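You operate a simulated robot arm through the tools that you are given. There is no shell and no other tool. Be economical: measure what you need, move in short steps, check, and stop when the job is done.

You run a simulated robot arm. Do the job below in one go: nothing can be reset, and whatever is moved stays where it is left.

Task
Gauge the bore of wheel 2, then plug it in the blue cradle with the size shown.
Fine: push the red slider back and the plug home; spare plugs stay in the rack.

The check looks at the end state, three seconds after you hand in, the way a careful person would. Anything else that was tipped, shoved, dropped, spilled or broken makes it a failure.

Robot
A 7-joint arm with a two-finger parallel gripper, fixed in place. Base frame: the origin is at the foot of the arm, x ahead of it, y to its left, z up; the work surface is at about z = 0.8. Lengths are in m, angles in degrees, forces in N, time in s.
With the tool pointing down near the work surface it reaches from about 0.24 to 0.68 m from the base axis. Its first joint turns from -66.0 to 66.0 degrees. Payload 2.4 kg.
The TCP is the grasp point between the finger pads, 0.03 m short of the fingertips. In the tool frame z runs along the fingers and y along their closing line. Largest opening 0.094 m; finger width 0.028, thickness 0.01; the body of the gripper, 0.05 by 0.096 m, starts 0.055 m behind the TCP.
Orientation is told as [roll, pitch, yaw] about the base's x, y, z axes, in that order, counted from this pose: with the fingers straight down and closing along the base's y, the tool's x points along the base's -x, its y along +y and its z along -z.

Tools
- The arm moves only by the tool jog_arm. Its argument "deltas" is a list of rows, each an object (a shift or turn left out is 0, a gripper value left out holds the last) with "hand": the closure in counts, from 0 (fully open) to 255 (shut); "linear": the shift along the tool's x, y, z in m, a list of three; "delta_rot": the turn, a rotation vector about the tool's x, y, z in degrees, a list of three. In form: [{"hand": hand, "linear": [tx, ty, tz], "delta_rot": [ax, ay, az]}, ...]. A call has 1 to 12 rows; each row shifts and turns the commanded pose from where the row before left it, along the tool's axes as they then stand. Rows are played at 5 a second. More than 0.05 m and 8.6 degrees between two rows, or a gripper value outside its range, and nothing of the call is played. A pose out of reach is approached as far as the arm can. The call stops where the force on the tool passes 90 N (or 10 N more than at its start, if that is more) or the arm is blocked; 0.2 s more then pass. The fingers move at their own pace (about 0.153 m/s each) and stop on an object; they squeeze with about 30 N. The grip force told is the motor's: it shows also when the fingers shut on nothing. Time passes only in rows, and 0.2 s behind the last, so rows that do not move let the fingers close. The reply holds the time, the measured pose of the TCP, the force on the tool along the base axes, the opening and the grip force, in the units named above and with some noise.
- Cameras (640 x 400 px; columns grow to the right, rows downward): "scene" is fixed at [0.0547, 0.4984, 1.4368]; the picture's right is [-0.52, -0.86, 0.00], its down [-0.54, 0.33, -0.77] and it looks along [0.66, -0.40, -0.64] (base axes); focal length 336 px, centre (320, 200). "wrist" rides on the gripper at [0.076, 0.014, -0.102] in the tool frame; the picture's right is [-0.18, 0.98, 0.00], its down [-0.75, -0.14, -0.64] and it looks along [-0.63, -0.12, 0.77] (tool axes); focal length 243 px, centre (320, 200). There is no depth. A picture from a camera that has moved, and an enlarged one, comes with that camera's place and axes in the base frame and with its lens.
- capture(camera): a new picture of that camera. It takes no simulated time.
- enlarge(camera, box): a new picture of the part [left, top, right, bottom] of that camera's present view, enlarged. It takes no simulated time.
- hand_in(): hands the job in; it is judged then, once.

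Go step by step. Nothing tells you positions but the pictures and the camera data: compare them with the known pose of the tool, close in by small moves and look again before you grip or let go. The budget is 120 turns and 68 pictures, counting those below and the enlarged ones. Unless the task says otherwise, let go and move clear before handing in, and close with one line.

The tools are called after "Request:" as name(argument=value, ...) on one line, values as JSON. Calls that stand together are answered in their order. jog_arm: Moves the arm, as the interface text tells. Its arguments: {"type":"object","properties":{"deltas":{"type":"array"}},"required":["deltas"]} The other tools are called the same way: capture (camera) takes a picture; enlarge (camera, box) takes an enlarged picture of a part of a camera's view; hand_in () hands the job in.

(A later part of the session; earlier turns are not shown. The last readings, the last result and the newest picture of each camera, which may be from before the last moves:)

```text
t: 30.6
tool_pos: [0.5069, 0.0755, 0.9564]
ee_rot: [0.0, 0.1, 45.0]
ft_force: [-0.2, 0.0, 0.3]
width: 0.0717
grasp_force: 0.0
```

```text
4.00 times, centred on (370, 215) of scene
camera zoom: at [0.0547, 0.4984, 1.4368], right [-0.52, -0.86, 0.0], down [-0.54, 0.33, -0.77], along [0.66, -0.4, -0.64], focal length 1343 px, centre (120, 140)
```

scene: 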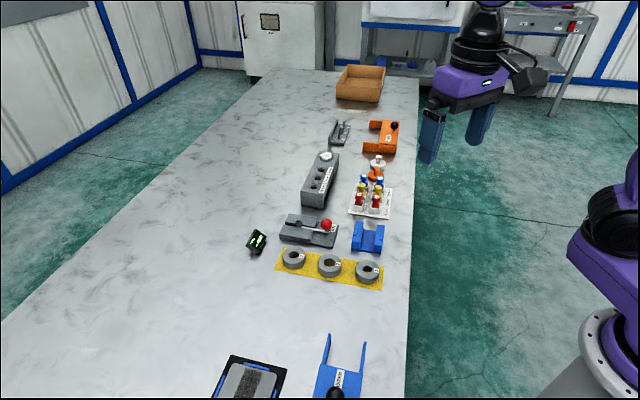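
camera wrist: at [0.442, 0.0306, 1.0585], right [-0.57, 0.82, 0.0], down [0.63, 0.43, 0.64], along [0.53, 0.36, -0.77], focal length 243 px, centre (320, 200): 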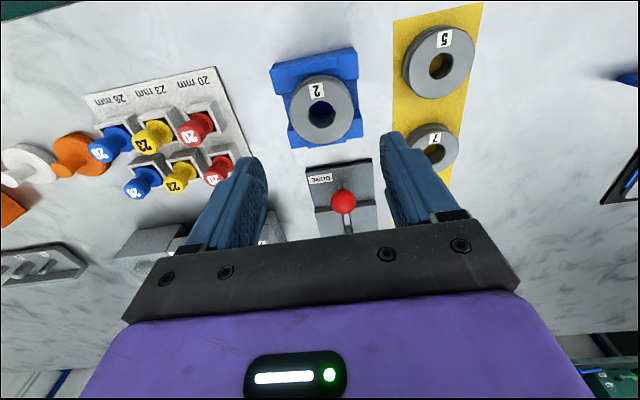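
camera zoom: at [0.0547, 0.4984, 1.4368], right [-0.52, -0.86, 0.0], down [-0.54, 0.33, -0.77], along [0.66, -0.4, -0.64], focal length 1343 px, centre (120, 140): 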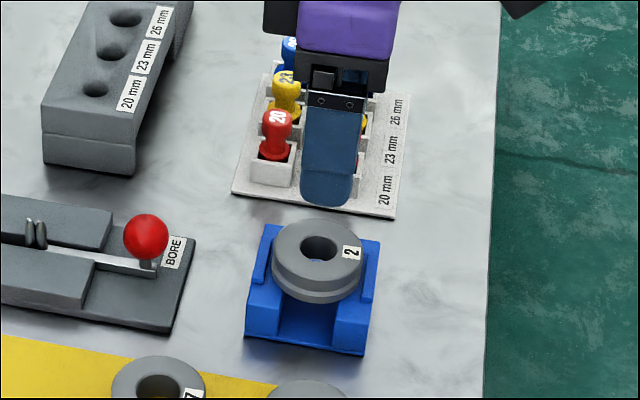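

The wheel sits in the cradle. Now I'll take a precise view of the bore and of the yellow 23 mm plugs.

Request:
enlarge(camera="wrist", box=[70, 60, 262, 210])

Request:
enlarge(camera="wrist", box=[260, 60, 380, 150])

```text
2.67 times, centred on (166, 135) of wrist
camera zoom: at [0.442, 0.0306, 1.0585], right [-0.57, 0.82, 0.0], down [0.63, 0.43, 0.64], along [0.53, 0.36, -0.77], focal length 647 px, centre (731, 373)
```

zoom: 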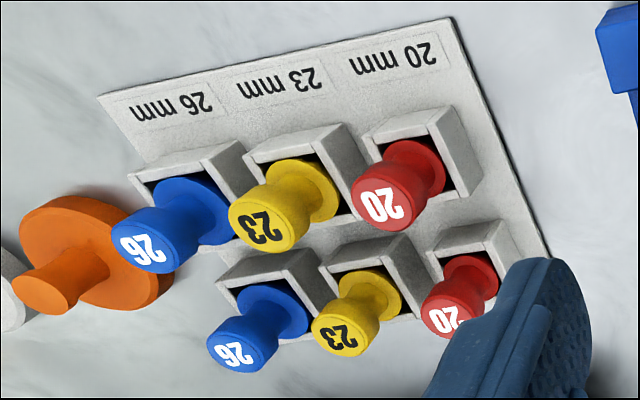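

```text
4.44 times, centred on (320, 105) of wrist
camera zoom: at [0.442, 0.0306, 1.0585], right [-0.57, 0.82, 0.0], down [0.63, 0.43, 0.64], along [0.53, 0.36, -0.77], focal length 1078 px, centre (320, 622)
```

zoom: 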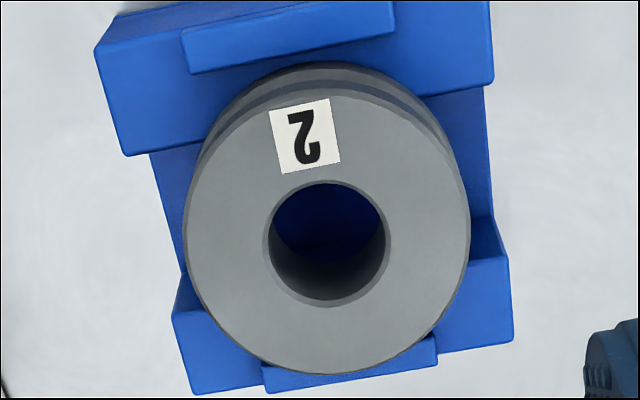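

I'll take the yellow 23 plug on the base side of the rack, near (0.634, -0.048). I'll go above it with the gripper partly closed.

Request:
jog_arm(deltas=[{"linear": [0, -0.044, 0], "hand": 152}, {"linear": [0, -0.044, 0]}, {"linear": [0, -0.044, 0]}, {"linear": [-0.002, -0.044, 0]}, {}])

Request:
capture(camera="wrist")

```text
t: 31.8
tool_pos: [0.6325, -0.0494, 0.9576]
ee_rot: [-0.1, 0.0, 45.0]
ft_force: [-0.7, -0.6, 0.5]
width: 0.0381
grasp_force: 0.1
```

```text
19 pictures are left
camera wrist: at [0.5681, -0.0937, 1.0593], right [-0.57, 0.82, 0.0], down [0.63, 0.43, 0.64], along [0.53, 0.36, -0.77], focal length 243 px, centre (320, 200)
```

wrist: 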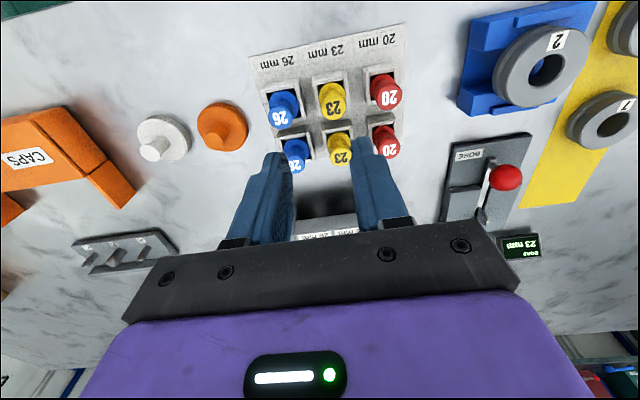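

Request:
enlarge(camera="wrist", box=[250, 50, 410, 170])

```text
3.33 times, centred on (330, 110) of wrist
camera zoom: at [0.5681, -0.0937, 1.0593], right [-0.57, 0.82, 0.0], down [0.63, 0.43, 0.64], along [0.53, 0.36, -0.77], focal length 809 px, centre (287, 500)
```

zoom: 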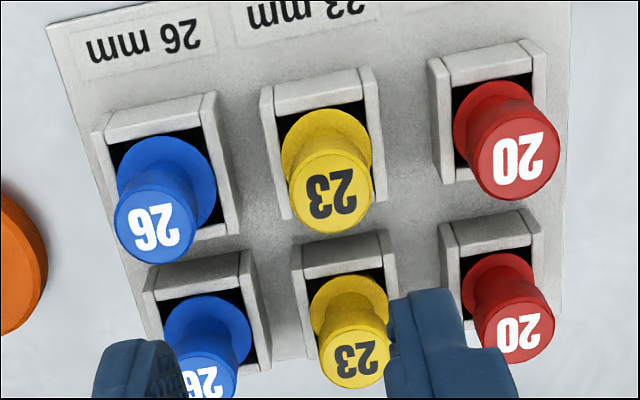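

The plug head top is near (0.623, -0.042, 0.845). I'll centre over it and descend partway to check.

Request:
jog_arm(deltas=[{"linear": [0.001, 0.0118, 0.02]}, {"linear": [0, 0, 0.035]}, {"linear": [0, 0, 0.02]}, {}])

Request:
enlarge(camera="wrist", box=[240, 70, 400, 190])

Request:
enlarge(camera="scene", box=[340, 160, 410, 220])

```text
t: 32.8
tool_pos: [0.6224, -0.0396, 0.8829]
ee_rot: [0.0, 0.0, 45.1]
ft_force: [-0.3, 0.8, 0.0]
width: 0.0379
grasp_force: 0.1
```

```text
3.33 times, centred on (320, 130) of wrist
camera zoom: at [0.5587, -0.084, 0.9846], right [-0.57, 0.82, 0.0], down [0.63, 0.43, 0.64], along [0.53, 0.36, -0.77], focal length 809 px, centre (320, 433)
```

zoom: 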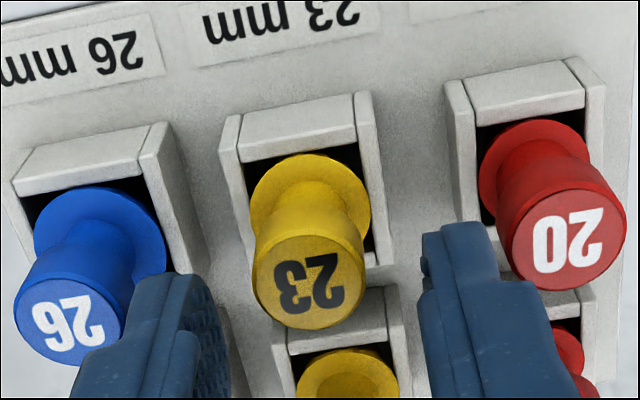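

```text
6.67 times, centred on (375, 190) of scene
camera zoom: at [0.0547, 0.4984, 1.4368], right [-0.52, -0.86, 0.0], down [-0.54, 0.33, -0.77], along [0.66, -0.4, -0.64], focal length 2239 px, centre (-47, 267)
```

zoom: 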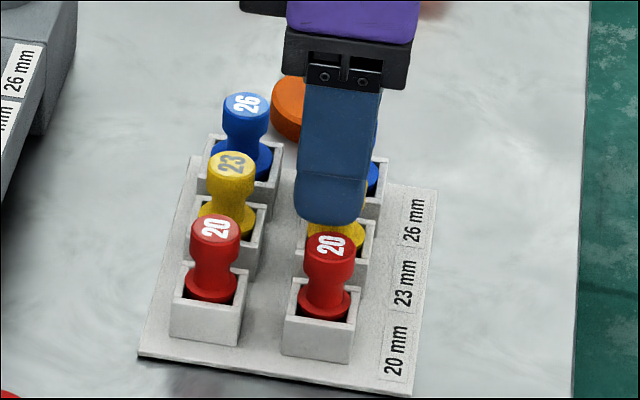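

Request:
jog_arm(deltas=[{"linear": [0, -0.002, 0.013]}, {"linear": [0, 0, 0.0125]}, {}, {"hand": 200}, {"hand": 255}, {"hand": 255}, {"hand": 255}])

```text
t: 34.4
tool_pos: [0.6252, -0.0407, 0.8571]
ee_rot: [0.0, 0.0, 45.0]
ft_force: [-2.7, 0.6, 4.1]
width: 0.0198
grasp_force: 30.2
```

The head is gripped at 19.8 mm. I'll lift straight up and check.

Request:
jog_arm(deltas=[{"linear": [0, 0, -0.02]}, {"linear": [0, 0, -0.03]}, {"linear": [0, 0, -0.03]}, {}])

Request:
enlarge(camera="scene", box=[340, 120, 430, 220])

Request:
enlarge(camera="wrist", box=[240, 80, 400, 220])

```text
t: 35.4
tool_pos: [0.6241, -0.0414, 0.9365]
ee_rot: [0.0, 0.0, 45.0]
ft_force: [-0.1, -0.5, -0.5]
width: 0.02
grasp_force: 29.6
```

```text
4.00 times, centred on (385, 170) of scene
camera zoom: at [0.0547, 0.4984, 1.4368], right [-0.52, -0.86, 0.0], down [-0.54, 0.33, -0.77], along [0.66, -0.4, -0.64], focal length 1343 px, centre (60, 320)
```

zoom: 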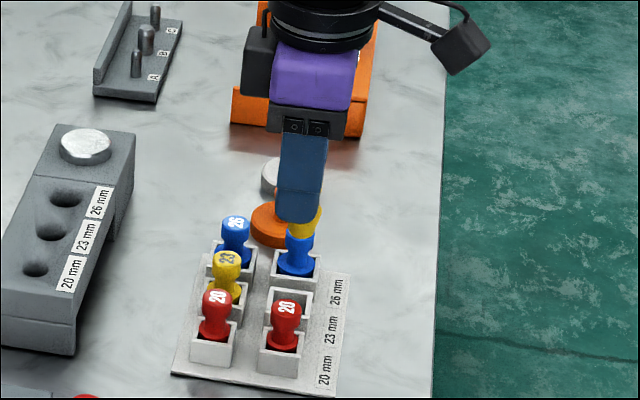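

```text
2.86 times, centred on (320, 150) of wrist
camera zoom: at [0.56, -0.086, 1.0385], right [-0.57, 0.82, 0.0], down [0.63, 0.43, 0.64], along [0.53, 0.36, -0.77], focal length 693 px, centre (320, 343)
```

zoom: 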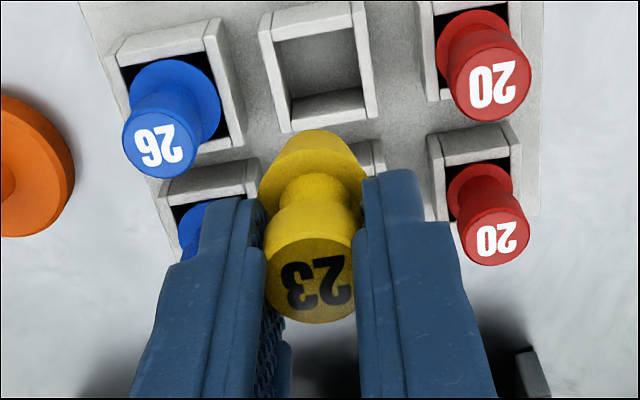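

The plug is out cleanly. I'll carry it over the bore, about 0.168 m along tool +y.

Request:
jog_arm(deltas=[{"linear": [0.002, 0.042, 0]}, {"linear": [0, 0.042, 0]}, {"linear": [0, 0.042, 0]}, {"linear": [0, 0.042, 0]}, {}, {"linear": [0, 0, 0.022]}, {}])

Request:
enlarge(camera="wrist", box=[240, 80, 400, 220])

Request:
enlarge(camera="scene", box=[335, 195, 405, 255])

```text
t: 37.0
tool_pos: [0.5042, 0.0762, 0.9134]
ee_rot: [-0.1, 0.0, 45.0]
ft_force: [0.0, 0.3, -1.0]
width: 0.0193
grasp_force: 29.6
```

```text
2.86 times, centred on (320, 150) of wrist
camera zoom: at [0.439, 0.0324, 1.0162], right [-0.57, 0.82, 0.0], down [0.63, 0.43, 0.64], along [0.53, 0.36, -0.77], focal length 693 px, centre (320, 343)
```

zoom: 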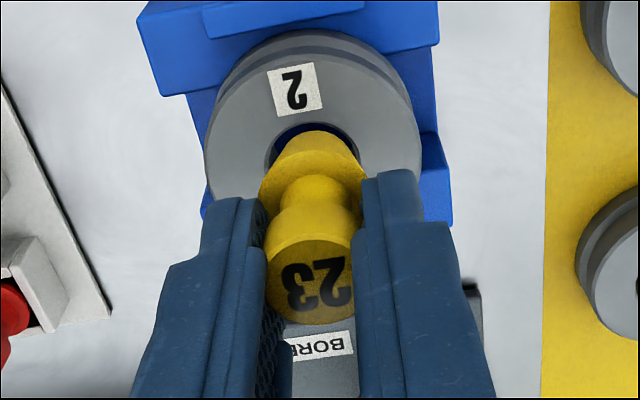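

```text
6.67 times, centred on (370, 225) of scene
camera zoom: at [0.0547, 0.4984, 1.4368], right [-0.52, -0.86, 0.0], down [-0.54, 0.33, -0.77], along [0.66, -0.4, -0.64], focal length 2239 px, centre (-13, 33)
```

zoom: 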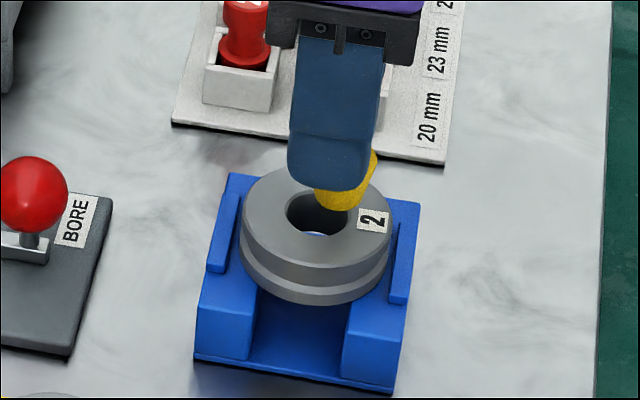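

In the scene view the plug is about 6 mm toward tool +x of the bore. I'll shift it, lower slightly and look again.

Request:
jog_arm(deltas=[{"linear": [-0.006, -0.001, 0]}, {"linear": [0, 0, 0.006]}, {}])

Request:
enlarge(camera="wrist", box=[270, 90, 370, 180])

Request:
enlarge(camera="scene", box=[345, 205, 390, 245])

```text
t: 37.8
tool_pos: [0.5071, 0.081, 0.9078]
ee_rot: [0.0, 0.0, 45.0]
ft_force: [0.8, 0.5, 0.6]
width: 0.0195
grasp_force: 30.1
```

```text
4.44 times, centred on (320, 135) of wrist
camera zoom: at [0.4439, 0.0361, 1.0106], right [-0.57, 0.82, 0.0], down [0.63, 0.43, 0.64], along [0.53, 0.36, -0.77], focal length 1078 px, centre (320, 489)
```

zoom: 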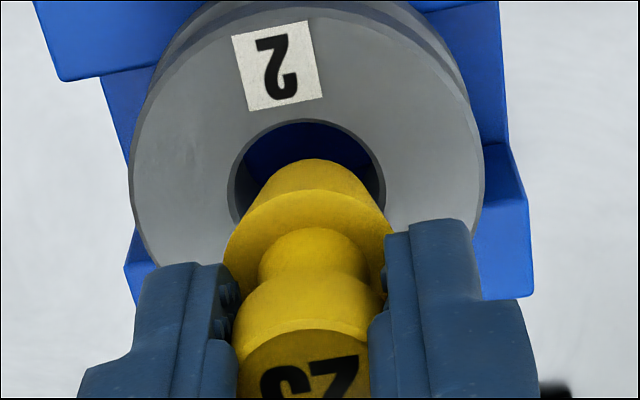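

```text
10.00 times, centred on (368, 225) of scene
camera zoom: at [0.0547, 0.4984, 1.4368], right [-0.52, -0.86, 0.0], down [-0.54, 0.33, -0.77], along [0.66, -0.4, -0.64], focal length 3358 px, centre (-155, -50)
```

zoom: 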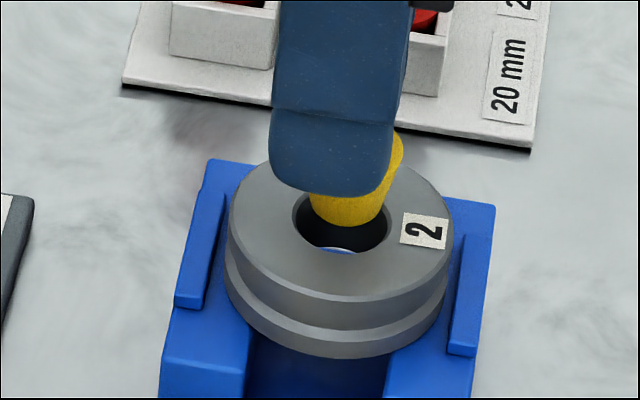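

The plug now lines up with the bore in both views. I'll lower in short steps and watch the force.

Request:
jog_arm(deltas=[{"linear": [0, 0, 0.004]}, {"linear": [0, 0, 0.004]}, {"linear": [0, 0, 0.003]}, {}])

Request:
jog_arm(deltas=[{"linear": [0, 0, 0.003]}, {}])

Request:
enlarge(camera="scene", box=[345, 205, 390, 245])

```text
t: 38.8
tool_pos: [0.5088, 0.0822, 0.8967]
ee_rot: [0.0, 0.1, 45.0]
ft_force: [0.1, -0.2, -1.4]
width: 0.0194
grasp_force: 29.8
```

```text
t: 39.4
tool_pos: [0.5094, 0.0809, 0.8943]
ee_rot: [0.0, 0.0, 45.0]
ft_force: [0.2, -0.1, -0.1]
width: 0.0193
grasp_force: 29.7
```

```text
10.00 times, centred on (368, 225) of scene
camera zoom: at [0.0547, 0.4984, 1.4368], right [-0.52, -0.86, 0.0], down [-0.54, 0.33, -0.77], along [0.66, -0.4, -0.64], focal length 3358 px, centre (-155, -50)
```

zoom: 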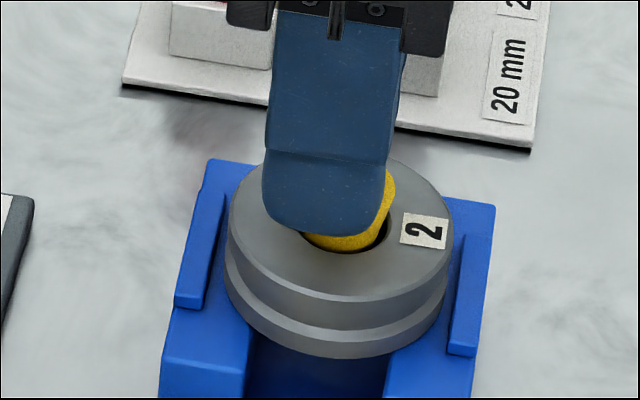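

Request:
jog_arm(deltas=[{"linear": [0, 0, 0.003]}, {}])

Request:
jog_arm(deltas=[{"linear": [0, 0, 0.003]}, {}])

Request:
enlarge(camera="wrist", box=[270, 90, 370, 180])

```text
t: 40.0
tool_pos: [0.5079, 0.0802, 0.8909]
ee_rot: [0.1, 0.0, 45.0]
ft_force: [1.9, -0.7, 1.1]
width: 0.0195
grasp_force: 29.8
```

```text
t: 40.6
tool_pos: [0.5073, 0.0794, 0.8891]
ee_rot: [0.0, 0.0, 45.0]
ft_force: [2.4, -0.4, 1.8]
width: 0.0194
grasp_force: 30.1
```

```text
4.44 times, centred on (320, 135) of wrist
camera zoom: at [0.4437, 0.0358, 0.9909], right [-0.57, 0.82, 0.0], down [0.63, 0.43, 0.64], along [0.53, 0.36, -0.77], focal length 1078 px, centre (320, 489)
```

zoom: 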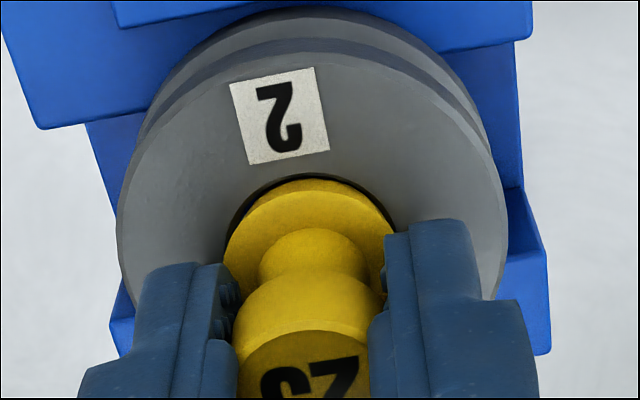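

The plug is entering the bore with little force. I'll continue.

Request:
jog_arm(deltas=[{"linear": [0, 0, 0.003]}, {}])

Request:
jog_arm(deltas=[{"linear": [0, 0, 0.0025]}, {}])

Request:
enlarge(camera="wrist", box=[270, 90, 370, 180])

```text
t: 41.2
tool_pos: [0.5075, 0.08, 0.8856]
ee_rot: [0.0, 0.1, 45.0]
ft_force: [0.4, -1.3, 0.9]
width: 0.0195
grasp_force: 30.1
```

```text
t: 41.8
tool_pos: [0.5079, 0.0812, 0.8828]
ee_rot: [0.0, -0.1, 45.0]
ft_force: [-1.7, -1.8, 3.1]
width: 0.0192
grasp_force: 30.7
```

```text
4.44 times, centred on (320, 135) of wrist
camera zoom: at [0.4433, 0.0359, 0.9854], right [-0.57, 0.82, 0.0], down [0.63, 0.43, 0.64], along [0.53, 0.36, -0.77], focal length 1078 px, centre (320, 489)
```

zoom: 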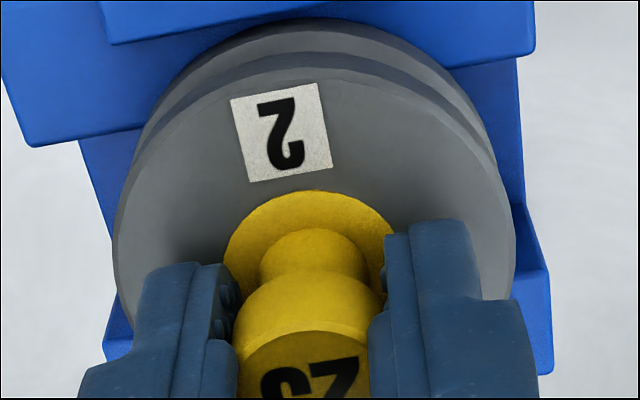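

The collar now covers the bore. I'll press the last bit and feel for the stop.

Request:
jog_arm(deltas=[{"linear": [0, 0, 0.0015]}, {}])

Request:
enlarge(camera="scene", box=[345, 205, 390, 245])

```text
t: 42.4
tool_pos: [0.5075, 0.0813, 0.8825]
ee_rot: [0.0, 0.0, 45.0]
ft_force: [-6.9, -4.2, 20.5]
width: 0.0194
grasp_force: 30.1
```

```text
10.00 times, centred on (368, 225) of scene
camera zoom: at [0.0542, 0.4982, 1.4369], right [-0.52, -0.86, 0.0], down [-0.54, 0.33, -0.77], along [0.66, -0.4, -0.64], focal length 3358 px, centre (-155, -50)
```

zoom: 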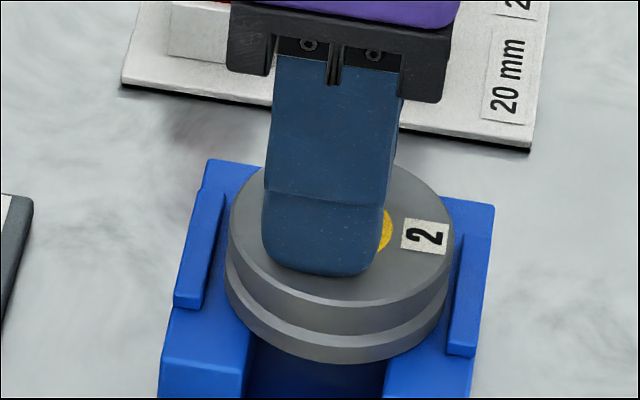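

It has stopped against something, either the collar or the fingertips. I'll release, rise and look, then press the head from above if needed.

Request:
jog_arm(deltas=[{"linear": [0, 0, -0.001]}, {"hand": 150}, {"hand": 140}, {"linear": [0, 0, -0.02]}, {"linear": [0, 0, -0.03]}, {"linear": [0, 0, -0.03], "hand": 255}, {"hand": 255}, {"hand": 255}])

Request:
enlarge(camera="scene", box=[345, 205, 390, 245])

Request:
enlarge(camera="wrist", box=[260, 60, 380, 150])

```text
t: 44.2
tool_pos: [0.5088, 0.0786, 0.9653]
ee_rot: [0.0, 0.0, 44.9]
ft_force: [0.3, 0.4, 0.2]
width: 0.0
grasp_force: 30.5
```

```text
10.00 times, centred on (368, 225) of scene
camera zoom: at [0.0547, 0.4984, 1.4368], right [-0.52, -0.86, 0.0], down [-0.54, 0.33, -0.77], along [0.66, -0.4, -0.64], focal length 3358 px, centre (-155, -50)
```

zoom: 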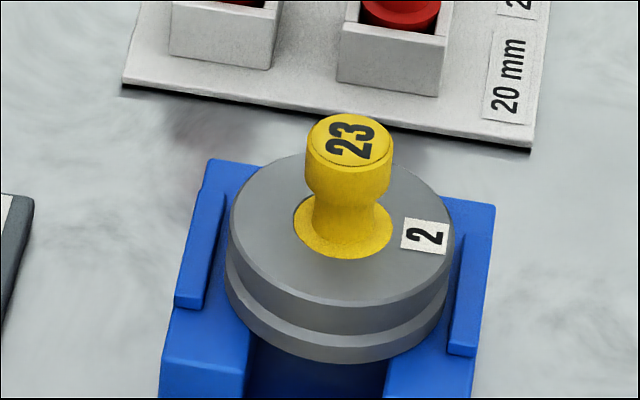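

```text
4.44 times, centred on (320, 105) of wrist
camera zoom: at [0.4442, 0.0343, 1.0668], right [-0.57, 0.82, 0.0], down [0.63, 0.43, 0.64], along [0.53, 0.36, -0.77], focal length 1078 px, centre (320, 622)
```

zoom: 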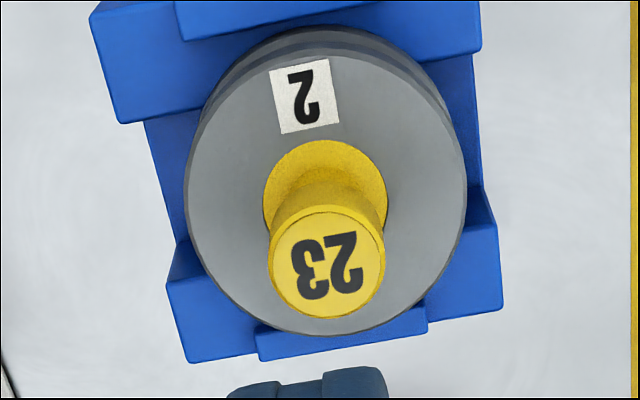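

The plug looks essentially flush. I'll press on its head with the closed fingertips to make sure it is home.

Request:
jog_arm(deltas=[{"linear": [0.003, 0.001, 0.025]}, {"linear": [0, 0, 0.02]}, {}])

Request:
jog_arm(deltas=[{"linear": [0, 0, 0.003]}, {}])

Request:
jog_arm(deltas=[{"linear": [0, 0, 0.003]}, {}])

```text
t: 45.0
tool_pos: [0.5056, 0.0793, 0.918]
ee_rot: [0.1, 0.0, 45.1]
ft_force: [0.3, 0.0, -1.5]
width: 0.0
grasp_force: 30.3
```

```text
t: 45.6
tool_pos: [0.5048, 0.0783, 0.9136]
ee_rot: [0.1, 0.0, 44.9]
ft_force: [0.6, -0.7, 0.0]
width: 0.0003
grasp_force: 30.3
```

```text
t: 46.2
tool_pos: [0.5061, 0.0793, 0.9117]
ee_rot: [0.1, 0.0, 45.0]
ft_force: [0.2, 1.0, 0.0]
width: 0.0
grasp_force: 29.9
```

Request:
jog_arm(deltas=[{"linear": [0, 0, 0.003]}, {}])

Request:
jog_arm(deltas=[{"linear": [0, 0, 0.003]}, {}])

Request:
jog_arm(deltas=[{"linear": [0, 0, 0.002]}, {}])

```text
t: 46.8
tool_pos: [0.5059, 0.0793, 0.9104]
ee_rot: [-0.2, -0.1, 45.0]
ft_force: [-2.2, -2.8, 16.4]
width: 0.0
grasp_force: 28.9
```

```text
t: 47.4
tool_pos: [0.506, 0.0791, 0.9064]
ee_rot: [-0.2, -0.1, 45.0]
ft_force: [-5.9, -6.7, 33.2]
width: 0.0
grasp_force: 30.1
```

```text
t: 48.0
tool_pos: [0.5051, 0.0785, 0.9054]
ee_rot: [-0.2, -0.1, 45.0]
ft_force: [-3.8, -4.6, 30.4]
width: 0.0
grasp_force: 30.0
```

Request:
enlarge(camera="scene", box=[345, 205, 390, 245])

```text
10.00 times, centred on (368, 225) of scene
camera zoom: at [0.0541, 0.4982, 1.4369], right [-0.52, -0.86, 0.0], down [-0.54, 0.33, -0.77], along [0.66, -0.4, -0.64], focal length 3358 px, centre (-155, -50)
```

zoom: 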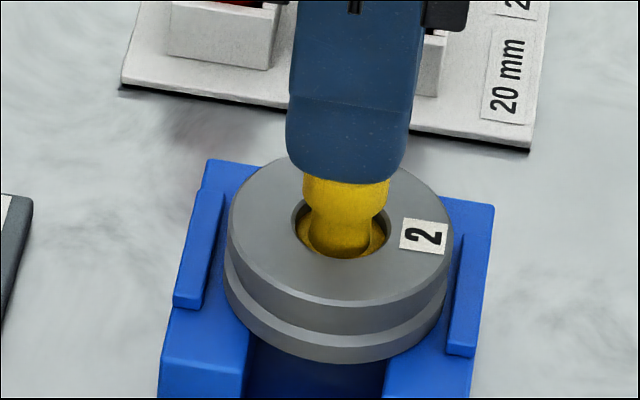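

Pressing moved the plug about 4 mm deeper against a steady 30 N, so the last stretch is a press fit. I'll continue in small steps until a firm stop shows.

Request:
jog_arm(deltas=[{"linear": [0, 0, 0.001]}, {}, {}])

Request:
jog_arm(deltas=[{"linear": [0, 0, 0.001]}, {}, {}])

```text
t: 48.8
tool_pos: [0.5043, 0.0785, 0.9019]
ee_rot: [0.0, -0.1, 45.1]
ft_force: [-1.5, -3.0, 24.8]
width: 0.0001
grasp_force: 30.6
```

```text
t: 49.6
tool_pos: [0.5052, 0.0785, 0.9016]
ee_rot: [0.0, 0.0, 44.9]
ft_force: [-0.9, -0.8, 17.1]
width: 0.0
grasp_force: 29.8
```

Request:
enlarge(camera="scene", box=[345, 205, 390, 245])

```text
10.00 times, centred on (368, 225) of scene
camera zoom: at [0.0544, 0.4983, 1.4368], right [-0.52, -0.86, 0.0], down [-0.54, 0.33, -0.77], along [0.66, -0.4, -0.64], focal length 3358 px, centre (-155, -50)
```

zoom: 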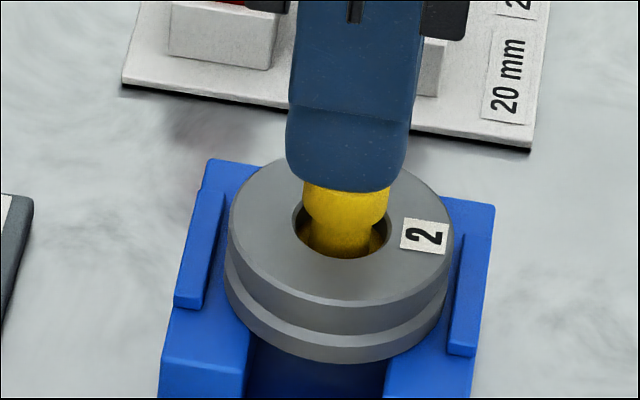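

The force is now falling with depth, so I'll stop pressing, rise and check how deep the plug sits.

Request:
jog_arm(deltas=[{"linear": [0, 0, -0.02]}, {"linear": [-0.003, 0, -0.04]}, {}])

Request:
enlarge(camera="wrist", box=[270, 70, 370, 150])

```text
t: 50.4
tool_pos: [0.5067, 0.0814, 0.963]
ee_rot: [0.0, 0.0, 45.0]
ft_force: [0.1, -0.7, -0.1]
width: 0.0001
grasp_force: 30.0
```

```text
5.00 times, centred on (320, 110) of wrist
camera zoom: at [0.4421, 0.037, 1.0635], right [-0.57, 0.82, 0.0], down [0.63, 0.43, 0.64], along [0.53, 0.36, -0.77], focal length 1213 px, centre (320, 650)
```

zoom: 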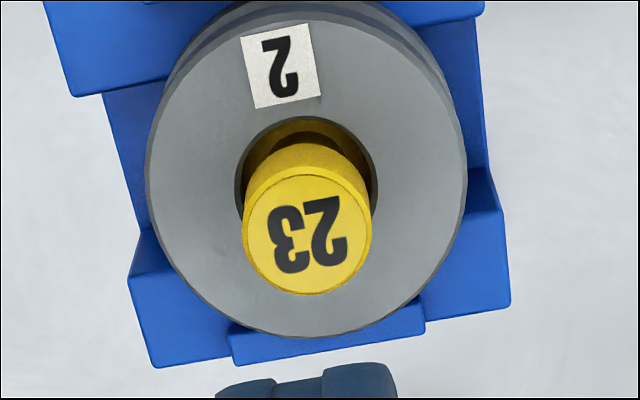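

The plug is straight, but I pressed it about 7 mm below flush, and the collar-flush position was the natural home. I'll grip the head again and see whether it can be drawn back gently.

Request:
jog_arm(deltas=[{"linear": [0, -0.001, 0], "hand": 150}, {"linear": [0, 0, 0.04]}, {"linear": [0, 0, 0.038]}, {}, {}])

Request:
jog_arm(deltas=[{"hand": 210}, {"hand": 255}, {"hand": 255}, {"hand": 255}, {}])

Request:
jog_arm(deltas=[{"linear": [0, 0, -0.001]}, {"linear": [0, 0, -0.001]}, {}, {}])

```text
t: 51.6
tool_pos: [0.508, 0.0811, 0.8841]
ee_rot: [0.0, 0.0, 45.0]
ft_force: [-0.9, 0.1, 0.7]
width: 0.0387
grasp_force: 0.0
```

```text
t: 52.8
tool_pos: [0.5085, 0.0802, 0.8835]
ee_rot: [0.0, 0.0, 45.0]
ft_force: [-0.5, 0.3, -1.4]
width: 0.0191
grasp_force: 30.2
```

```text
t: 53.8
tool_pos: [0.5079, 0.08, 0.8849]
ee_rot: [0.0, 0.0, 45.0]
ft_force: [-1.3, 0.5, -3.3]
width: 0.019
grasp_force: 29.6
```

Request:
jog_arm(deltas=[{"linear": [0, 0, -0.001]}, {"linear": [0, 0, -0.001]}, {"linear": [0, 0, -0.001]}, {}, {}])

Request:
enlarge(camera="scene", box=[345, 205, 390, 245])

```text
t: 55.0
tool_pos: [0.508, 0.0797, 0.8885]
ee_rot: [0.0, -0.1, 45.1]
ft_force: [-0.7, 0.2, -3.3]
width: 0.0189
grasp_force: 29.8
```

```text
10.00 times, centred on (368, 225) of scene
camera zoom: at [0.0548, 0.4984, 1.4368], right [-0.52, -0.86, 0.0], down [-0.54, 0.33, -0.77], along [0.66, -0.4, -0.64], focal length 3358 px, centre (-155, -50)
```

zoom: 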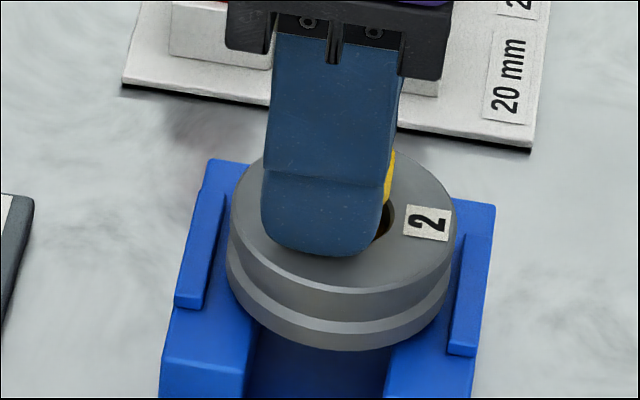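

The wheel rises together with the plug, so the fit is tight. I'll set it back on the cradle and release. Then I'll carry the wheel by its rim to its empty mat spot and use the flat surface to push the plug back up to flush.

Request:
jog_arm(deltas=[{"linear": [0, 0, 0.002]}, {"linear": [0, 0, 0.002]}, {"linear": [0, 0, 0.0005]}, {}])

Request:
jog_arm(deltas=[{"hand": 190}, {"hand": 150}, {}, {"linear": [0, 0, -0.03]}, {"linear": [0, 0, -0.03]}, {"hand": 60}, {}])

```text
t: 56.0
tool_pos: [0.5098, 0.081, 0.8838]
ee_rot: [0.0, 0.0, 45.1]
ft_force: [-1.5, 2.6, 4.9]
width: 0.0191
grasp_force: 30.0
```

```text
t: 57.6
tool_pos: [0.5075, 0.0818, 0.9444]
ee_rot: [0.0, 0.0, 45.0]
ft_force: [0.7, -0.2, -0.1]
width: 0.0718
grasp_force: 0.1
```

Request:
jog_arm(deltas=[{"linear": [0.005, -0.0008, 0]}, {"linear": [0, 0, 0.04]}, {"linear": [0, 0, 0.0375]}, {}, {}])

Request:
jog_arm(deltas=[{"hand": 150}, {"hand": 255}, {"hand": 255}, {"hand": 255}, {}])

```text
t: 58.8
tool_pos: [0.5057, 0.0765, 0.8645]
ee_rot: [0.0, 0.0, 45.0]
ft_force: [-0.2, -0.5, 0.8]
width: 0.0719
grasp_force: 0.0
```

```text
t: 60.0
tool_pos: [0.5029, 0.0772, 0.8637]
ee_rot: [-0.1, 0.0, 45.0]
ft_force: [-0.4, -1.0, -0.1]
width: 0.0555
grasp_force: 29.8
```

The rim is gripped at 55.5 mm. I'll carry it to the empty mat spot.

Request:
jog_arm(deltas=[{"linear": [0, 0, -0.033]}, {"linear": [0, 0, -0.033]}, {"linear": [-0.0332, 0.0213, 0]}, {"linear": [-0.0332, 0.0213, 0]}, {"linear": [-0.0332, 0.0213, 0]}, {"linear": [-0.0332, 0.0213, 0]}, {"linear": [-0.0332, 0.0213, 0]}, {}, {}])

Request:
jog_arm(deltas=[{"linear": [0, 0, 0.03]}, {"linear": [0, 0, 0.03]}, {"linear": [0, 0, 0.02]}, {}, {}])

```text
t: 62.0
tool_pos: [0.5457, 0.2686, 0.932]
ee_rot: [0.0, 0.0, 44.9]
ft_force: [-0.5, -0.6, -4.1]
width: 0.0554
grasp_force: 30.2
```

```text
t: 63.2
tool_pos: [0.5462, 0.2687, 0.8531]
ee_rot: [0.0, 0.0, 45.0]
ft_force: [-0.7, 0.3, -3.4]
width: 0.0553
grasp_force: 29.6
```

Request:
jog_arm(deltas=[{"linear": [0, 0, 0.003]}, {"linear": [0, 0, 0.003]}, {}])

Request:
jog_arm(deltas=[{"linear": [0, 0, 0.002]}, {}])

Request:
jog_arm(deltas=[{"linear": [0, 0, 0.002]}, {}])

Request:
jog_arm(deltas=[{"linear": [0, 0, 0.002]}, {}])

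```text
t: 64.0
tool_pos: [0.5469, 0.27, 0.8462]
ee_rot: [-0.1, 0.1, 45.0]
ft_force: [0.2, 1.1, -3.3]
width: 0.0554
grasp_force: 30.1
```

```text
t: 64.6
tool_pos: [0.5455, 0.2698, 0.8438]
ee_rot: [0.0, 0.0, 45.0]
ft_force: [0.9, -0.2, -3.0]
width: 0.0553
grasp_force: 30.1
```

```text
t: 65.2
tool_pos: [0.5472, 0.2688, 0.8424]
ee_rot: [0.0, 0.0, 45.0]
ft_force: [-0.8, -0.4, -3.2]
width: 0.0553
grasp_force: 30.5
```

```text
t: 65.8
tool_pos: [0.5465, 0.27, 0.8408]
ee_rot: [0.0, 0.1, 45.0]
ft_force: [0.3, -0.5, -2.5]
width: 0.0554
grasp_force: 29.9
```

Request:
jog_arm(deltas=[{"linear": [0, 0, 0.0015]}, {}])

Request:
jog_arm(deltas=[{"linear": [0, 0, 0.0015]}, {}])

Request:
jog_arm(deltas=[{"linear": [0, 0, 0.001]}, {}])

```text
t: 66.4
tool_pos: [0.5458, 0.2698, 0.8398]
ee_rot: [0.1, 0.0, 45.0]
ft_force: [0.4, -0.2, -2.9]
width: 0.0555
grasp_force: 30.5
```

```text
t: 67.0
tool_pos: [0.5477, 0.2699, 0.8388]
ee_rot: [-0.1, -0.1, 45.0]
ft_force: [-3.0, -2.1, 12.5]
width: 0.0557
grasp_force: 30.6
```

```text
t: 67.6
tool_pos: [0.5482, 0.2703, 0.838]
ee_rot: [0.0, -0.1, 45.0]
ft_force: [-0.1, 0.3, 12.5]
width: 0.0556
grasp_force: 30.2
```

Request:
jog_arm(deltas=[{"linear": [0, 0, 0.001]}, {}, {}])

Request:
jog_arm(deltas=[{"linear": [0, 0, 0.001]}, {}, {}])

```text
t: 68.4
tool_pos: [0.5478, 0.269, 0.8353]
ee_rot: [-0.1, -0.1, 45.0]
ft_force: [1.6, 1.9, 10.9]
width: 0.0557
grasp_force: 29.8
```

```text
t: 69.2
tool_pos: [0.5465, 0.2696, 0.8338]
ee_rot: [0.0, 0.0, 45.0]
ft_force: [-0.3, 1.5, 11.0]
width: 0.0555
grasp_force: 30.0
```

Request:
jog_arm(deltas=[{"linear": [0, 0, 0.0007]}, {}, {}])

Request:
jog_arm(deltas=[{}, {}, {}])

```text
t: 70.0
tool_pos: [0.5475, 0.2693, 0.8325]
ee_rot: [0.0, 0.1, 45.0]
ft_force: [0.0, 0.4, 9.6]
width: 0.0558
grasp_force: 29.9
```

```text
t: 70.8
tool_pos: [0.5473, 0.2697, 0.8333]
ee_rot: [-0.1, 0.0, 45.0]
ft_force: [1.0, 0.8, 5.5]
width: 0.0556
grasp_force: 29.4
```

I'll release here and check the wheel height by pressing its top face with the fingertips straddling the plug head.

Request:
jog_arm(deltas=[{"hand": 110}, {"hand": 60}, {}, {"linear": [0, 0, -0.03]}, {"linear": [0, 0, -0.02]}, {"hand": 150}, {}, {}])

Request:
jog_arm(deltas=[{"linear": [0, 0, 0.015]}, {"linear": [0, 0, 0.008]}, {}, {}])

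Request:
jog_arm(deltas=[{"linear": [0, 0, 0.002]}, {}])

Request:
jog_arm(deltas=[{"linear": [0, 0, 0.002]}, {}])

```text
t: 72.6
tool_pos: [0.5466, 0.2687, 0.8831]
ee_rot: [0.1, 0.0, 44.9]
ft_force: [-0.2, -0.4, 0.6]
width: 0.0385
grasp_force: 0.1
```

```text
t: 73.6
tool_pos: [0.5472, 0.2684, 0.8604]
ee_rot: [0.1, 0.0, 44.9]
ft_force: [0.7, -0.3, 0.4]
width: 0.0388
grasp_force: 0.0
```

```text
t: 74.2
tool_pos: [0.5478, 0.2691, 0.8586]
ee_rot: [0.0, 0.0, 45.0]
ft_force: [-0.2, -0.2, -0.4]
width: 0.0384
grasp_force: 0.2
```

```text
t: 74.8
tool_pos: [0.5459, 0.2687, 0.8559]
ee_rot: [0.0, 0.0, 45.0]
ft_force: [0.6, 0.2, -1.0]
width: 0.0386
grasp_force: 0.0
```

Request:
jog_arm(deltas=[{"linear": [0, 0, 0.0015]}, {}])

Request:
jog_arm(deltas=[{"linear": [0, 0, 0.0015]}, {}])

Request:
jog_arm(deltas=[{"linear": [0, 0, 0.0015]}, {}])

```text
t: 75.4
tool_pos: [0.546, 0.2686, 0.8559]
ee_rot: [-0.1, 0.0, 45.0]
ft_force: [0.0, -0.2, -1.1]
width: 0.0386
grasp_force: 0.1
```

```text
t: 76.0
tool_pos: [0.5478, 0.2692, 0.854]
ee_rot: [0.0, 0.0, 45.1]
ft_force: [-0.3, -0.8, 0.3]
width: 0.0387
grasp_force: 0.1
```

```text
t: 76.6
tool_pos: [0.5471, 0.268, 0.8527]
ee_rot: [0.0, 0.0, 45.0]
ft_force: [-0.9, -1.3, 0.4]
width: 0.0385
grasp_force: 0.0
```

Request:
jog_arm(deltas=[{"linear": [0, 0, 0.001]}, {}])

Request:
jog_arm(deltas=[{"linear": [0, 0, 0.001]}, {}])

Request:
jog_arm(deltas=[{"linear": [0, 0, 0.001]}, {}])

```text
t: 77.2
tool_pos: [0.5467, 0.2692, 0.8526]
ee_rot: [0.0, 0.0, 45.0]
ft_force: [-2.4, -2.8, 9.1]
width: 0.0388
grasp_force: 0.1
```

```text
t: 77.8
tool_pos: [0.5464, 0.2689, 0.8525]
ee_rot: [0.0, -0.1, 45.0]
ft_force: [-6.9, -4.3, 26.4]
width: 0.0387
grasp_force: 0.1
```

```text
t: 78.4
tool_pos: [0.5469, 0.2683, 0.8524]
ee_rot: [0.1, -0.1, 45.0]
ft_force: [-10.9, -7.9, 39.2]
width: 0.0386
grasp_force: 0.1
```

The stop is firm, so the wheel is flat on the mat and the plug's lower end is flush with its underside. I'll measure the plug head's height with a light touch, since the mat supports it here.

Request:
jog_arm(deltas=[{"linear": [0, 0, -0.005]}, {"linear": [0, 0, -0.035]}, {"linear": [0, 0, -0.015], "hand": 255}, {"hand": 255}, {"hand": 255}, {}])

Request:
jog_arm(deltas=[{"linear": [0, 0, 0.018]}, {}, {}])

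Request:
jog_arm(deltas=[{"linear": [0, 0, 0.002]}, {}])

Request:
jog_arm(deltas=[{"linear": [0, 0, 0.002]}, {}])

```text
t: 79.8
tool_pos: [0.5452, 0.2706, 0.9042]
ee_rot: [-0.1, 0.0, 45.0]
ft_force: [0.0, -0.3, -0.7]
width: 0.0
grasp_force: 30.3
```

```text
t: 80.6
tool_pos: [0.5462, 0.2702, 0.8862]
ee_rot: [0.0, 0.0, 45.0]
ft_force: [0.0, 0.1, -0.5]
width: 0.0
grasp_force: 29.7
```

```text
t: 81.2
tool_pos: [0.5463, 0.2696, 0.8854]
ee_rot: [0.0, -0.1, 45.1]
ft_force: [0.2, 0.0, 0.8]
width: 0.0001
grasp_force: 29.5
```

```text
t: 81.8
tool_pos: [0.5473, 0.2715, 0.8817]
ee_rot: [0.1, 0.0, 44.9]
ft_force: [-0.5, -1.3, 0.1]
width: 0.0001
grasp_force: 29.5
```

Request:
jog_arm(deltas=[{"linear": [0, 0, 0.001]}, {}])

Request:
jog_arm(deltas=[{"linear": [0, 0, 0.001]}, {}])

Request:
jog_arm(deltas=[{"linear": [0, 0, 0.001]}, {}])

Request:
jog_arm(deltas=[{"linear": [0, 0, 0.001]}, {}])

```text
t: 82.4
tool_pos: [0.5456, 0.2686, 0.881]
ee_rot: [0.0, 0.0, 44.9]
ft_force: [0.3, -0.2, -0.1]
width: 0.0002
grasp_force: 30.0
```

```text
t: 83.0
tool_pos: [0.547, 0.2697, 0.8797]
ee_rot: [0.0, 0.2, 45.1]
ft_force: [-0.1, 0.1, -0.6]
width: 0.0001
grasp_force: 29.8
```

```text
t: 83.6
tool_pos: [0.5456, 0.2688, 0.8792]
ee_rot: [-0.1, 0.0, 45.0]
ft_force: [-0.4, 0.8, 0.3]
width: 0.0
grasp_force: 30.2
```

```text
t: 84.2
tool_pos: [0.5472, 0.2692, 0.8782]
ee_rot: [0.0, 0.0, 45.0]
ft_force: [0.0, -0.6, -0.5]
width: 0.0001
grasp_force: 30.2
```

Request:
jog_arm(deltas=[{"linear": [0, 0, 0.001]}, {}])

Request:
jog_arm(deltas=[{"linear": [0, 0, 0.001]}, {}])

Request:
jog_arm(deltas=[{"linear": [0, 0, 0.001]}, {}])

Request:
jog_arm(deltas=[{"linear": [0, 0, 0.001]}, {}])

```text
t: 84.8
tool_pos: [0.5478, 0.2694, 0.8767]
ee_rot: [0.1, -0.1, 45.0]
ft_force: [-2.3, -0.5, 7.8]
width: 0.0
grasp_force: 29.8
```

```text
t: 85.4
tool_pos: [0.5478, 0.2703, 0.8765]
ee_rot: [0.0, -0.2, 44.9]
ft_force: [-2.1, -0.2, 17.6]
width: 0.0
grasp_force: 30.3
```

```text
t: 86.0
tool_pos: [0.5471, 0.2687, 0.8768]
ee_rot: [-0.1, -0.3, 45.1]
ft_force: [-4.6, -2.1, 33.1]
width: 0.0001
grasp_force: 29.7
```

```text
t: 86.6
tool_pos: [0.5477, 0.2703, 0.8776]
ee_rot: [-0.1, -0.3, 45.0]
ft_force: [-3.2, -2.5, 37.4]
width: 0.0001
grasp_force: 29.9
```

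The plug head stands 24.5 mm above the wheel, about 5 mm short of collar-flush. The gauge pins fit inside the bore, so I'll regrip the rim, hold the wheel over them and press gently to bring the plug up the rest of the way.

Request:
jog_arm(deltas=[{"linear": [0, 0, -0.02]}, {"hand": 60}, {"hand": 60}, {}, {"linear": [0, 0, 0.03]}, {"linear": [0, 0, 0.0335]}, {}, {}])

Request:
jog_arm(deltas=[{"hand": 150}, {"hand": 255}, {"hand": 255}, {"hand": 255}, {}])

```text
t: 88.4
tool_pos: [0.5477, 0.27, 0.8316]
ee_rot: [0.0, 0.1, 45.0]
ft_force: [-0.3, -0.1, 0.2]
width: 0.0721
grasp_force: 0.0
```

```text
t: 89.6
tool_pos: [0.5479, 0.27, 0.8318]
ee_rot: [-0.1, -0.1, 45.0]
ft_force: [0.2, 0.0, 0.1]
width: 0.0557
grasp_force: 30.1
```

Request:
jog_arm(deltas=[{"hand": 90}, {"hand": 90}, {"linear": [0, 0, -0.0045]}, {}, {"hand": 255}, {"hand": 255}, {"hand": 255}, {}])

Request:
jog_arm(deltas=[{"linear": [0, 0, -0.035]}, {"linear": [0, 0, -0.035]}, {"linear": [-0.0055, -0.034, 0]}, {"linear": [-0.0055, -0.034, 0]}, {"linear": [-0.0055, -0.0335, 0]}, {}, {}])

```text
t: 91.4
tool_pos: [0.5483, 0.2701, 0.8362]
ee_rot: [0.1, 0.0, 45.0]
ft_force: [-0.4, 0.1, 0.2]
width: 0.0556
grasp_force: 29.6
```

```text
t: 93.0
tool_pos: [0.6303, 0.2101, 0.9048]
ee_rot: [0.0, -0.1, 45.0]
ft_force: [0.0, 0.1, -3.1]
width: 0.0554
grasp_force: 29.8
```

Request:
jog_arm(deltas=[{"linear": [0, 0, 0.012]}, {"linear": [0, 0, 0.011]}, {}, {}])

Request:
jog_arm(deltas=[{"linear": [0, 0, 0.0015]}, {}])

Request:
jog_arm(deltas=[{"linear": [0, 0, 0.0015]}, {}])

Request:
jog_arm(deltas=[{"linear": [0, 0, 0.0015]}, {}])

```text
t: 94.0
tool_pos: [0.6307, 0.2088, 0.8805]
ee_rot: [0.0, 0.0, 45.0]
ft_force: [-0.2, -0.4, -3.8]
width: 0.0554
grasp_force: 30.0
```

```text
t: 94.6
tool_pos: [0.63, 0.208, 0.8799]
ee_rot: [0.0, 0.0, 45.0]
ft_force: [-1.2, 0.5, -4.2]
width: 0.0555
grasp_force: 30.2
```

```text
t: 95.2
tool_pos: [0.6306, 0.2095, 0.8791]
ee_rot: [0.0, 0.1, 45.0]
ft_force: [0.9, 0.1, -2.7]
width: 0.0555
grasp_force: 30.3
```

```text
t: 95.8
tool_pos: [0.6302, 0.2099, 0.8772]
ee_rot: [0.1, 0.0, 44.9]
ft_force: [-0.2, 0.8, -2.8]
width: 0.0557
grasp_force: 30.0
```

Request:
jog_arm(deltas=[{"linear": [0, 0, 0.001]}, {}])

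Request:
jog_arm(deltas=[{"linear": [0, 0, 0.001]}, {}])

Request:
jog_arm(deltas=[{"linear": [0, 0, 0.001]}, {}])

Request:
jog_arm(deltas=[{"linear": [0, 0, 0.001]}, {}])

```text
t: 96.4
tool_pos: [0.6304, 0.2093, 0.8763]
ee_rot: [0.1, 0.0, 45.0]
ft_force: [-2.3, -1.2, 1.1]
width: 0.0553
grasp_force: 30.0
```

```text
t: 97.0
tool_pos: [0.6305, 0.2085, 0.8766]
ee_rot: [0.0, -0.1, 45.0]
ft_force: [-1.8, -0.1, 6.8]
width: 0.0558
grasp_force: 29.7
```

```text
t: 97.6
tool_pos: [0.6313, 0.2077, 0.8752]
ee_rot: [-0.1, -0.3, 45.1]
ft_force: [0.0, 0.2, 11.8]
width: 0.0557
grasp_force: 30.1
```

```text
t: 98.2
tool_pos: [0.6285, 0.2086, 0.8712]
ee_rot: [0.3, 0.3, 45.1]
ft_force: [0.5, 0.2, -3.7]
width: 0.0557
grasp_force: 30.0
```

The force vanished after a few millimetres, so the plug's collar popped back up out of the bore and rests freely on the wheel. That confirms collar-on-wheel is home, and I'll take it back to the cradle.

Request:
jog_arm(deltas=[{"linear": [0, 0, -0.02]}, {"linear": [0, 0, -0.02]}, {"linear": [0, 0, -0.018]}, {"linear": [0.0365, -0.001, 0]}, {"linear": [0.0365, -0.001, 0]}, {"linear": [0.0365, -0.001, 0]}, {"linear": [0.0365, -0.001, 0]}, {"linear": [0.0367, -0.001, 0]}, {}, {}])

Request:
jog_arm(deltas=[{"linear": [0, 0, 0.03]}, {"linear": [0, 0, 0.025]}, {}, {}])

```text
t: 100.4
tool_pos: [0.5069, 0.0774, 0.9306]
ee_rot: [0.0, -0.1, 44.9]
ft_force: [0.6, 0.6, -3.7]
width: 0.0555
grasp_force: 30.4
```

```text
t: 101.4
tool_pos: [0.5055, 0.0777, 0.8756]
ee_rot: [0.1, 0.1, 45.0]
ft_force: [0.4, 0.1, -2.9]
width: 0.0555
grasp_force: 30.1
```

Request:
jog_arm(deltas=[{"linear": [0, 0, 0.004]}, {"linear": [0, 0, 0.003]}, {}])

Request:
jog_arm(deltas=[{"linear": [0, 0, 0.0015]}, {}])

Request:
jog_arm(deltas=[{"linear": [0, 0, 0.0015]}, {}])

```text
t: 102.2
tool_pos: [0.5061, 0.0761, 0.8692]
ee_rot: [0.0, 0.1, 44.9]
ft_force: [0.6, -0.9, -3.4]
width: 0.0554
grasp_force: 30.0
```

```text
t: 102.8
tool_pos: [0.5058, 0.0751, 0.8667]
ee_rot: [0.0, 0.0, 45.0]
ft_force: [-0.2, 0.3, -3.0]
width: 0.0558
grasp_force: 30.1
```

```text
t: 103.4
tool_pos: [0.5046, 0.0758, 0.8661]
ee_rot: [-0.1, 0.0, 45.0]
ft_force: [-1.5, -0.5, 4.4]
width: 0.0558
grasp_force: 30.3
```

The wheel is seated at the expected height. I'll release, rise, and touch the plug head lightly to confirm it is down.

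Request:
jog_arm(deltas=[{"linear": [0, 0, 0.0003], "hand": 110}, {"hand": 70}, {"hand": 60}, {"linear": [0, 0, -0.035]}, {"linear": [0, 0, -0.03]}, {"linear": [-0.003, 0.001, -0.01], "hand": 255}, {"hand": 255}, {"hand": 255}, {}])

Request:
jog_arm(deltas=[{"linear": [0, 0, 0.012]}, {}, {}])

Request:
jog_arm(deltas=[{"linear": [0, 0, 0.002]}, {}])

Request:
jog_arm(deltas=[{"linear": [0, 0, 0.002]}, {}])

Request:
jog_arm(deltas=[{"linear": [0, 0, 0.002]}, {}])

```text
t: 105.4
tool_pos: [0.5079, 0.0766, 0.9412]
ee_rot: [0.0, 0.0, 45.0]
ft_force: [0.2, -0.7, 0.6]
width: 0.0
grasp_force: 29.7
```

```text
t: 106.2
tool_pos: [0.5061, 0.0783, 0.9288]
ee_rot: [0.0, 0.0, 45.0]
ft_force: [0.4, 0.1, -0.1]
width: 0.0001
grasp_force: 29.9
```

```text
t: 106.8
tool_pos: [0.5066, 0.0786, 0.927]
ee_rot: [0.0, 0.0, 45.0]
ft_force: [0.8, 0.1, 0.0]
width: 0.0
grasp_force: 29.8
```

```text
t: 107.4
tool_pos: [0.5061, 0.0782, 0.9251]
ee_rot: [0.0, 0.1, 45.0]
ft_force: [0.3, -0.2, 0.1]
width: 0.0
grasp_force: 30.0
```

```text
t: 108.0
tool_pos: [0.5073, 0.0783, 0.9231]
ee_rot: [-0.1, 0.0, 44.9]
ft_force: [0.7, 0.2, 0.0]
width: 0.0003
grasp_force: 30.1
```

Request:
jog_arm(deltas=[{"linear": [0, 0, 0.002]}, {}, {"linear": [0, 0, 0.002]}, {}])

Request:
jog_arm(deltas=[{"linear": [0, 0, 0.002]}, {}])

Request:
jog_arm(deltas=[{"linear": [0, 0, 0.002]}, {}])

Request:
jog_arm(deltas=[{"linear": [0, 0, 0.001]}, {}])

Request:
jog_arm(deltas=[{"linear": [0, 0, 0.001]}, {}])

```text
t: 109.0
tool_pos: [0.5071, 0.0781, 0.9191]
ee_rot: [0.0, -0.1, 45.0]
ft_force: [-0.5, 0.5, 0.3]
width: 0.0
grasp_force: 29.7
```

```text
t: 109.6
tool_pos: [0.5056, 0.0789, 0.9161]
ee_rot: [0.0, 0.1, 44.9]
ft_force: [-0.1, 0.7, -0.8]
width: 0.0
grasp_force: 29.9
```

```text
t: 110.2
tool_pos: [0.5065, 0.0792, 0.9154]
ee_rot: [0.0, 0.0, 45.0]
ft_force: [0.9, 0.0, 0.0]
width: 0.0
grasp_force: 30.2
```

```text
t: 110.8
tool_pos: [0.5068, 0.0804, 0.9142]
ee_rot: [-0.1, 0.0, 45.0]
ft_force: [0.1, 0.7, 0.3]
width: 0.0
grasp_force: 30.0
```

```text
t: 111.4
tool_pos: [0.5062, 0.0782, 0.9131]
ee_rot: [0.0, -0.1, 45.0]
ft_force: [-0.7, 0.2, -0.7]
width: 0.0001
grasp_force: 29.8
```

Request:
jog_arm(deltas=[{"linear": [0, 0, 0.001]}, {}])

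Request:
jog_arm(deltas=[{"linear": [0, 0, 0.001]}, {}])

Request:
jog_arm(deltas=[{"linear": [0, 0, 0.0007]}, {}])

Request:
jog_arm(deltas=[{"linear": [0, 0, 0.0007]}, {}])

```text
t: 112.0
tool_pos: [0.507, 0.0797, 0.9114]
ee_rot: [0.0, 0.0, 45.0]
ft_force: [0.4, 0.2, 0.1]
width: 0.0
grasp_force: 30.0
```

```text
t: 112.6
tool_pos: [0.5057, 0.0802, 0.9108]
ee_rot: [0.0, 0.0, 45.1]
ft_force: [1.4, 1.3, 3.7]
width: 0.0
grasp_force: 29.5
```

```text
t: 113.2
tool_pos: [0.5065, 0.0796, 0.9115]
ee_rot: [-0.1, -0.2, 45.0]
ft_force: [2.2, 2.5, 8.0]
width: 0.0001
grasp_force: 30.0
```

```text
t: 113.8
tool_pos: [0.5067, 0.0793, 0.9104]
ee_rot: [-0.1, -0.2, 45.1]
ft_force: [3.9, 3.2, 13.6]
width: 0.0001
grasp_force: 30.5
```

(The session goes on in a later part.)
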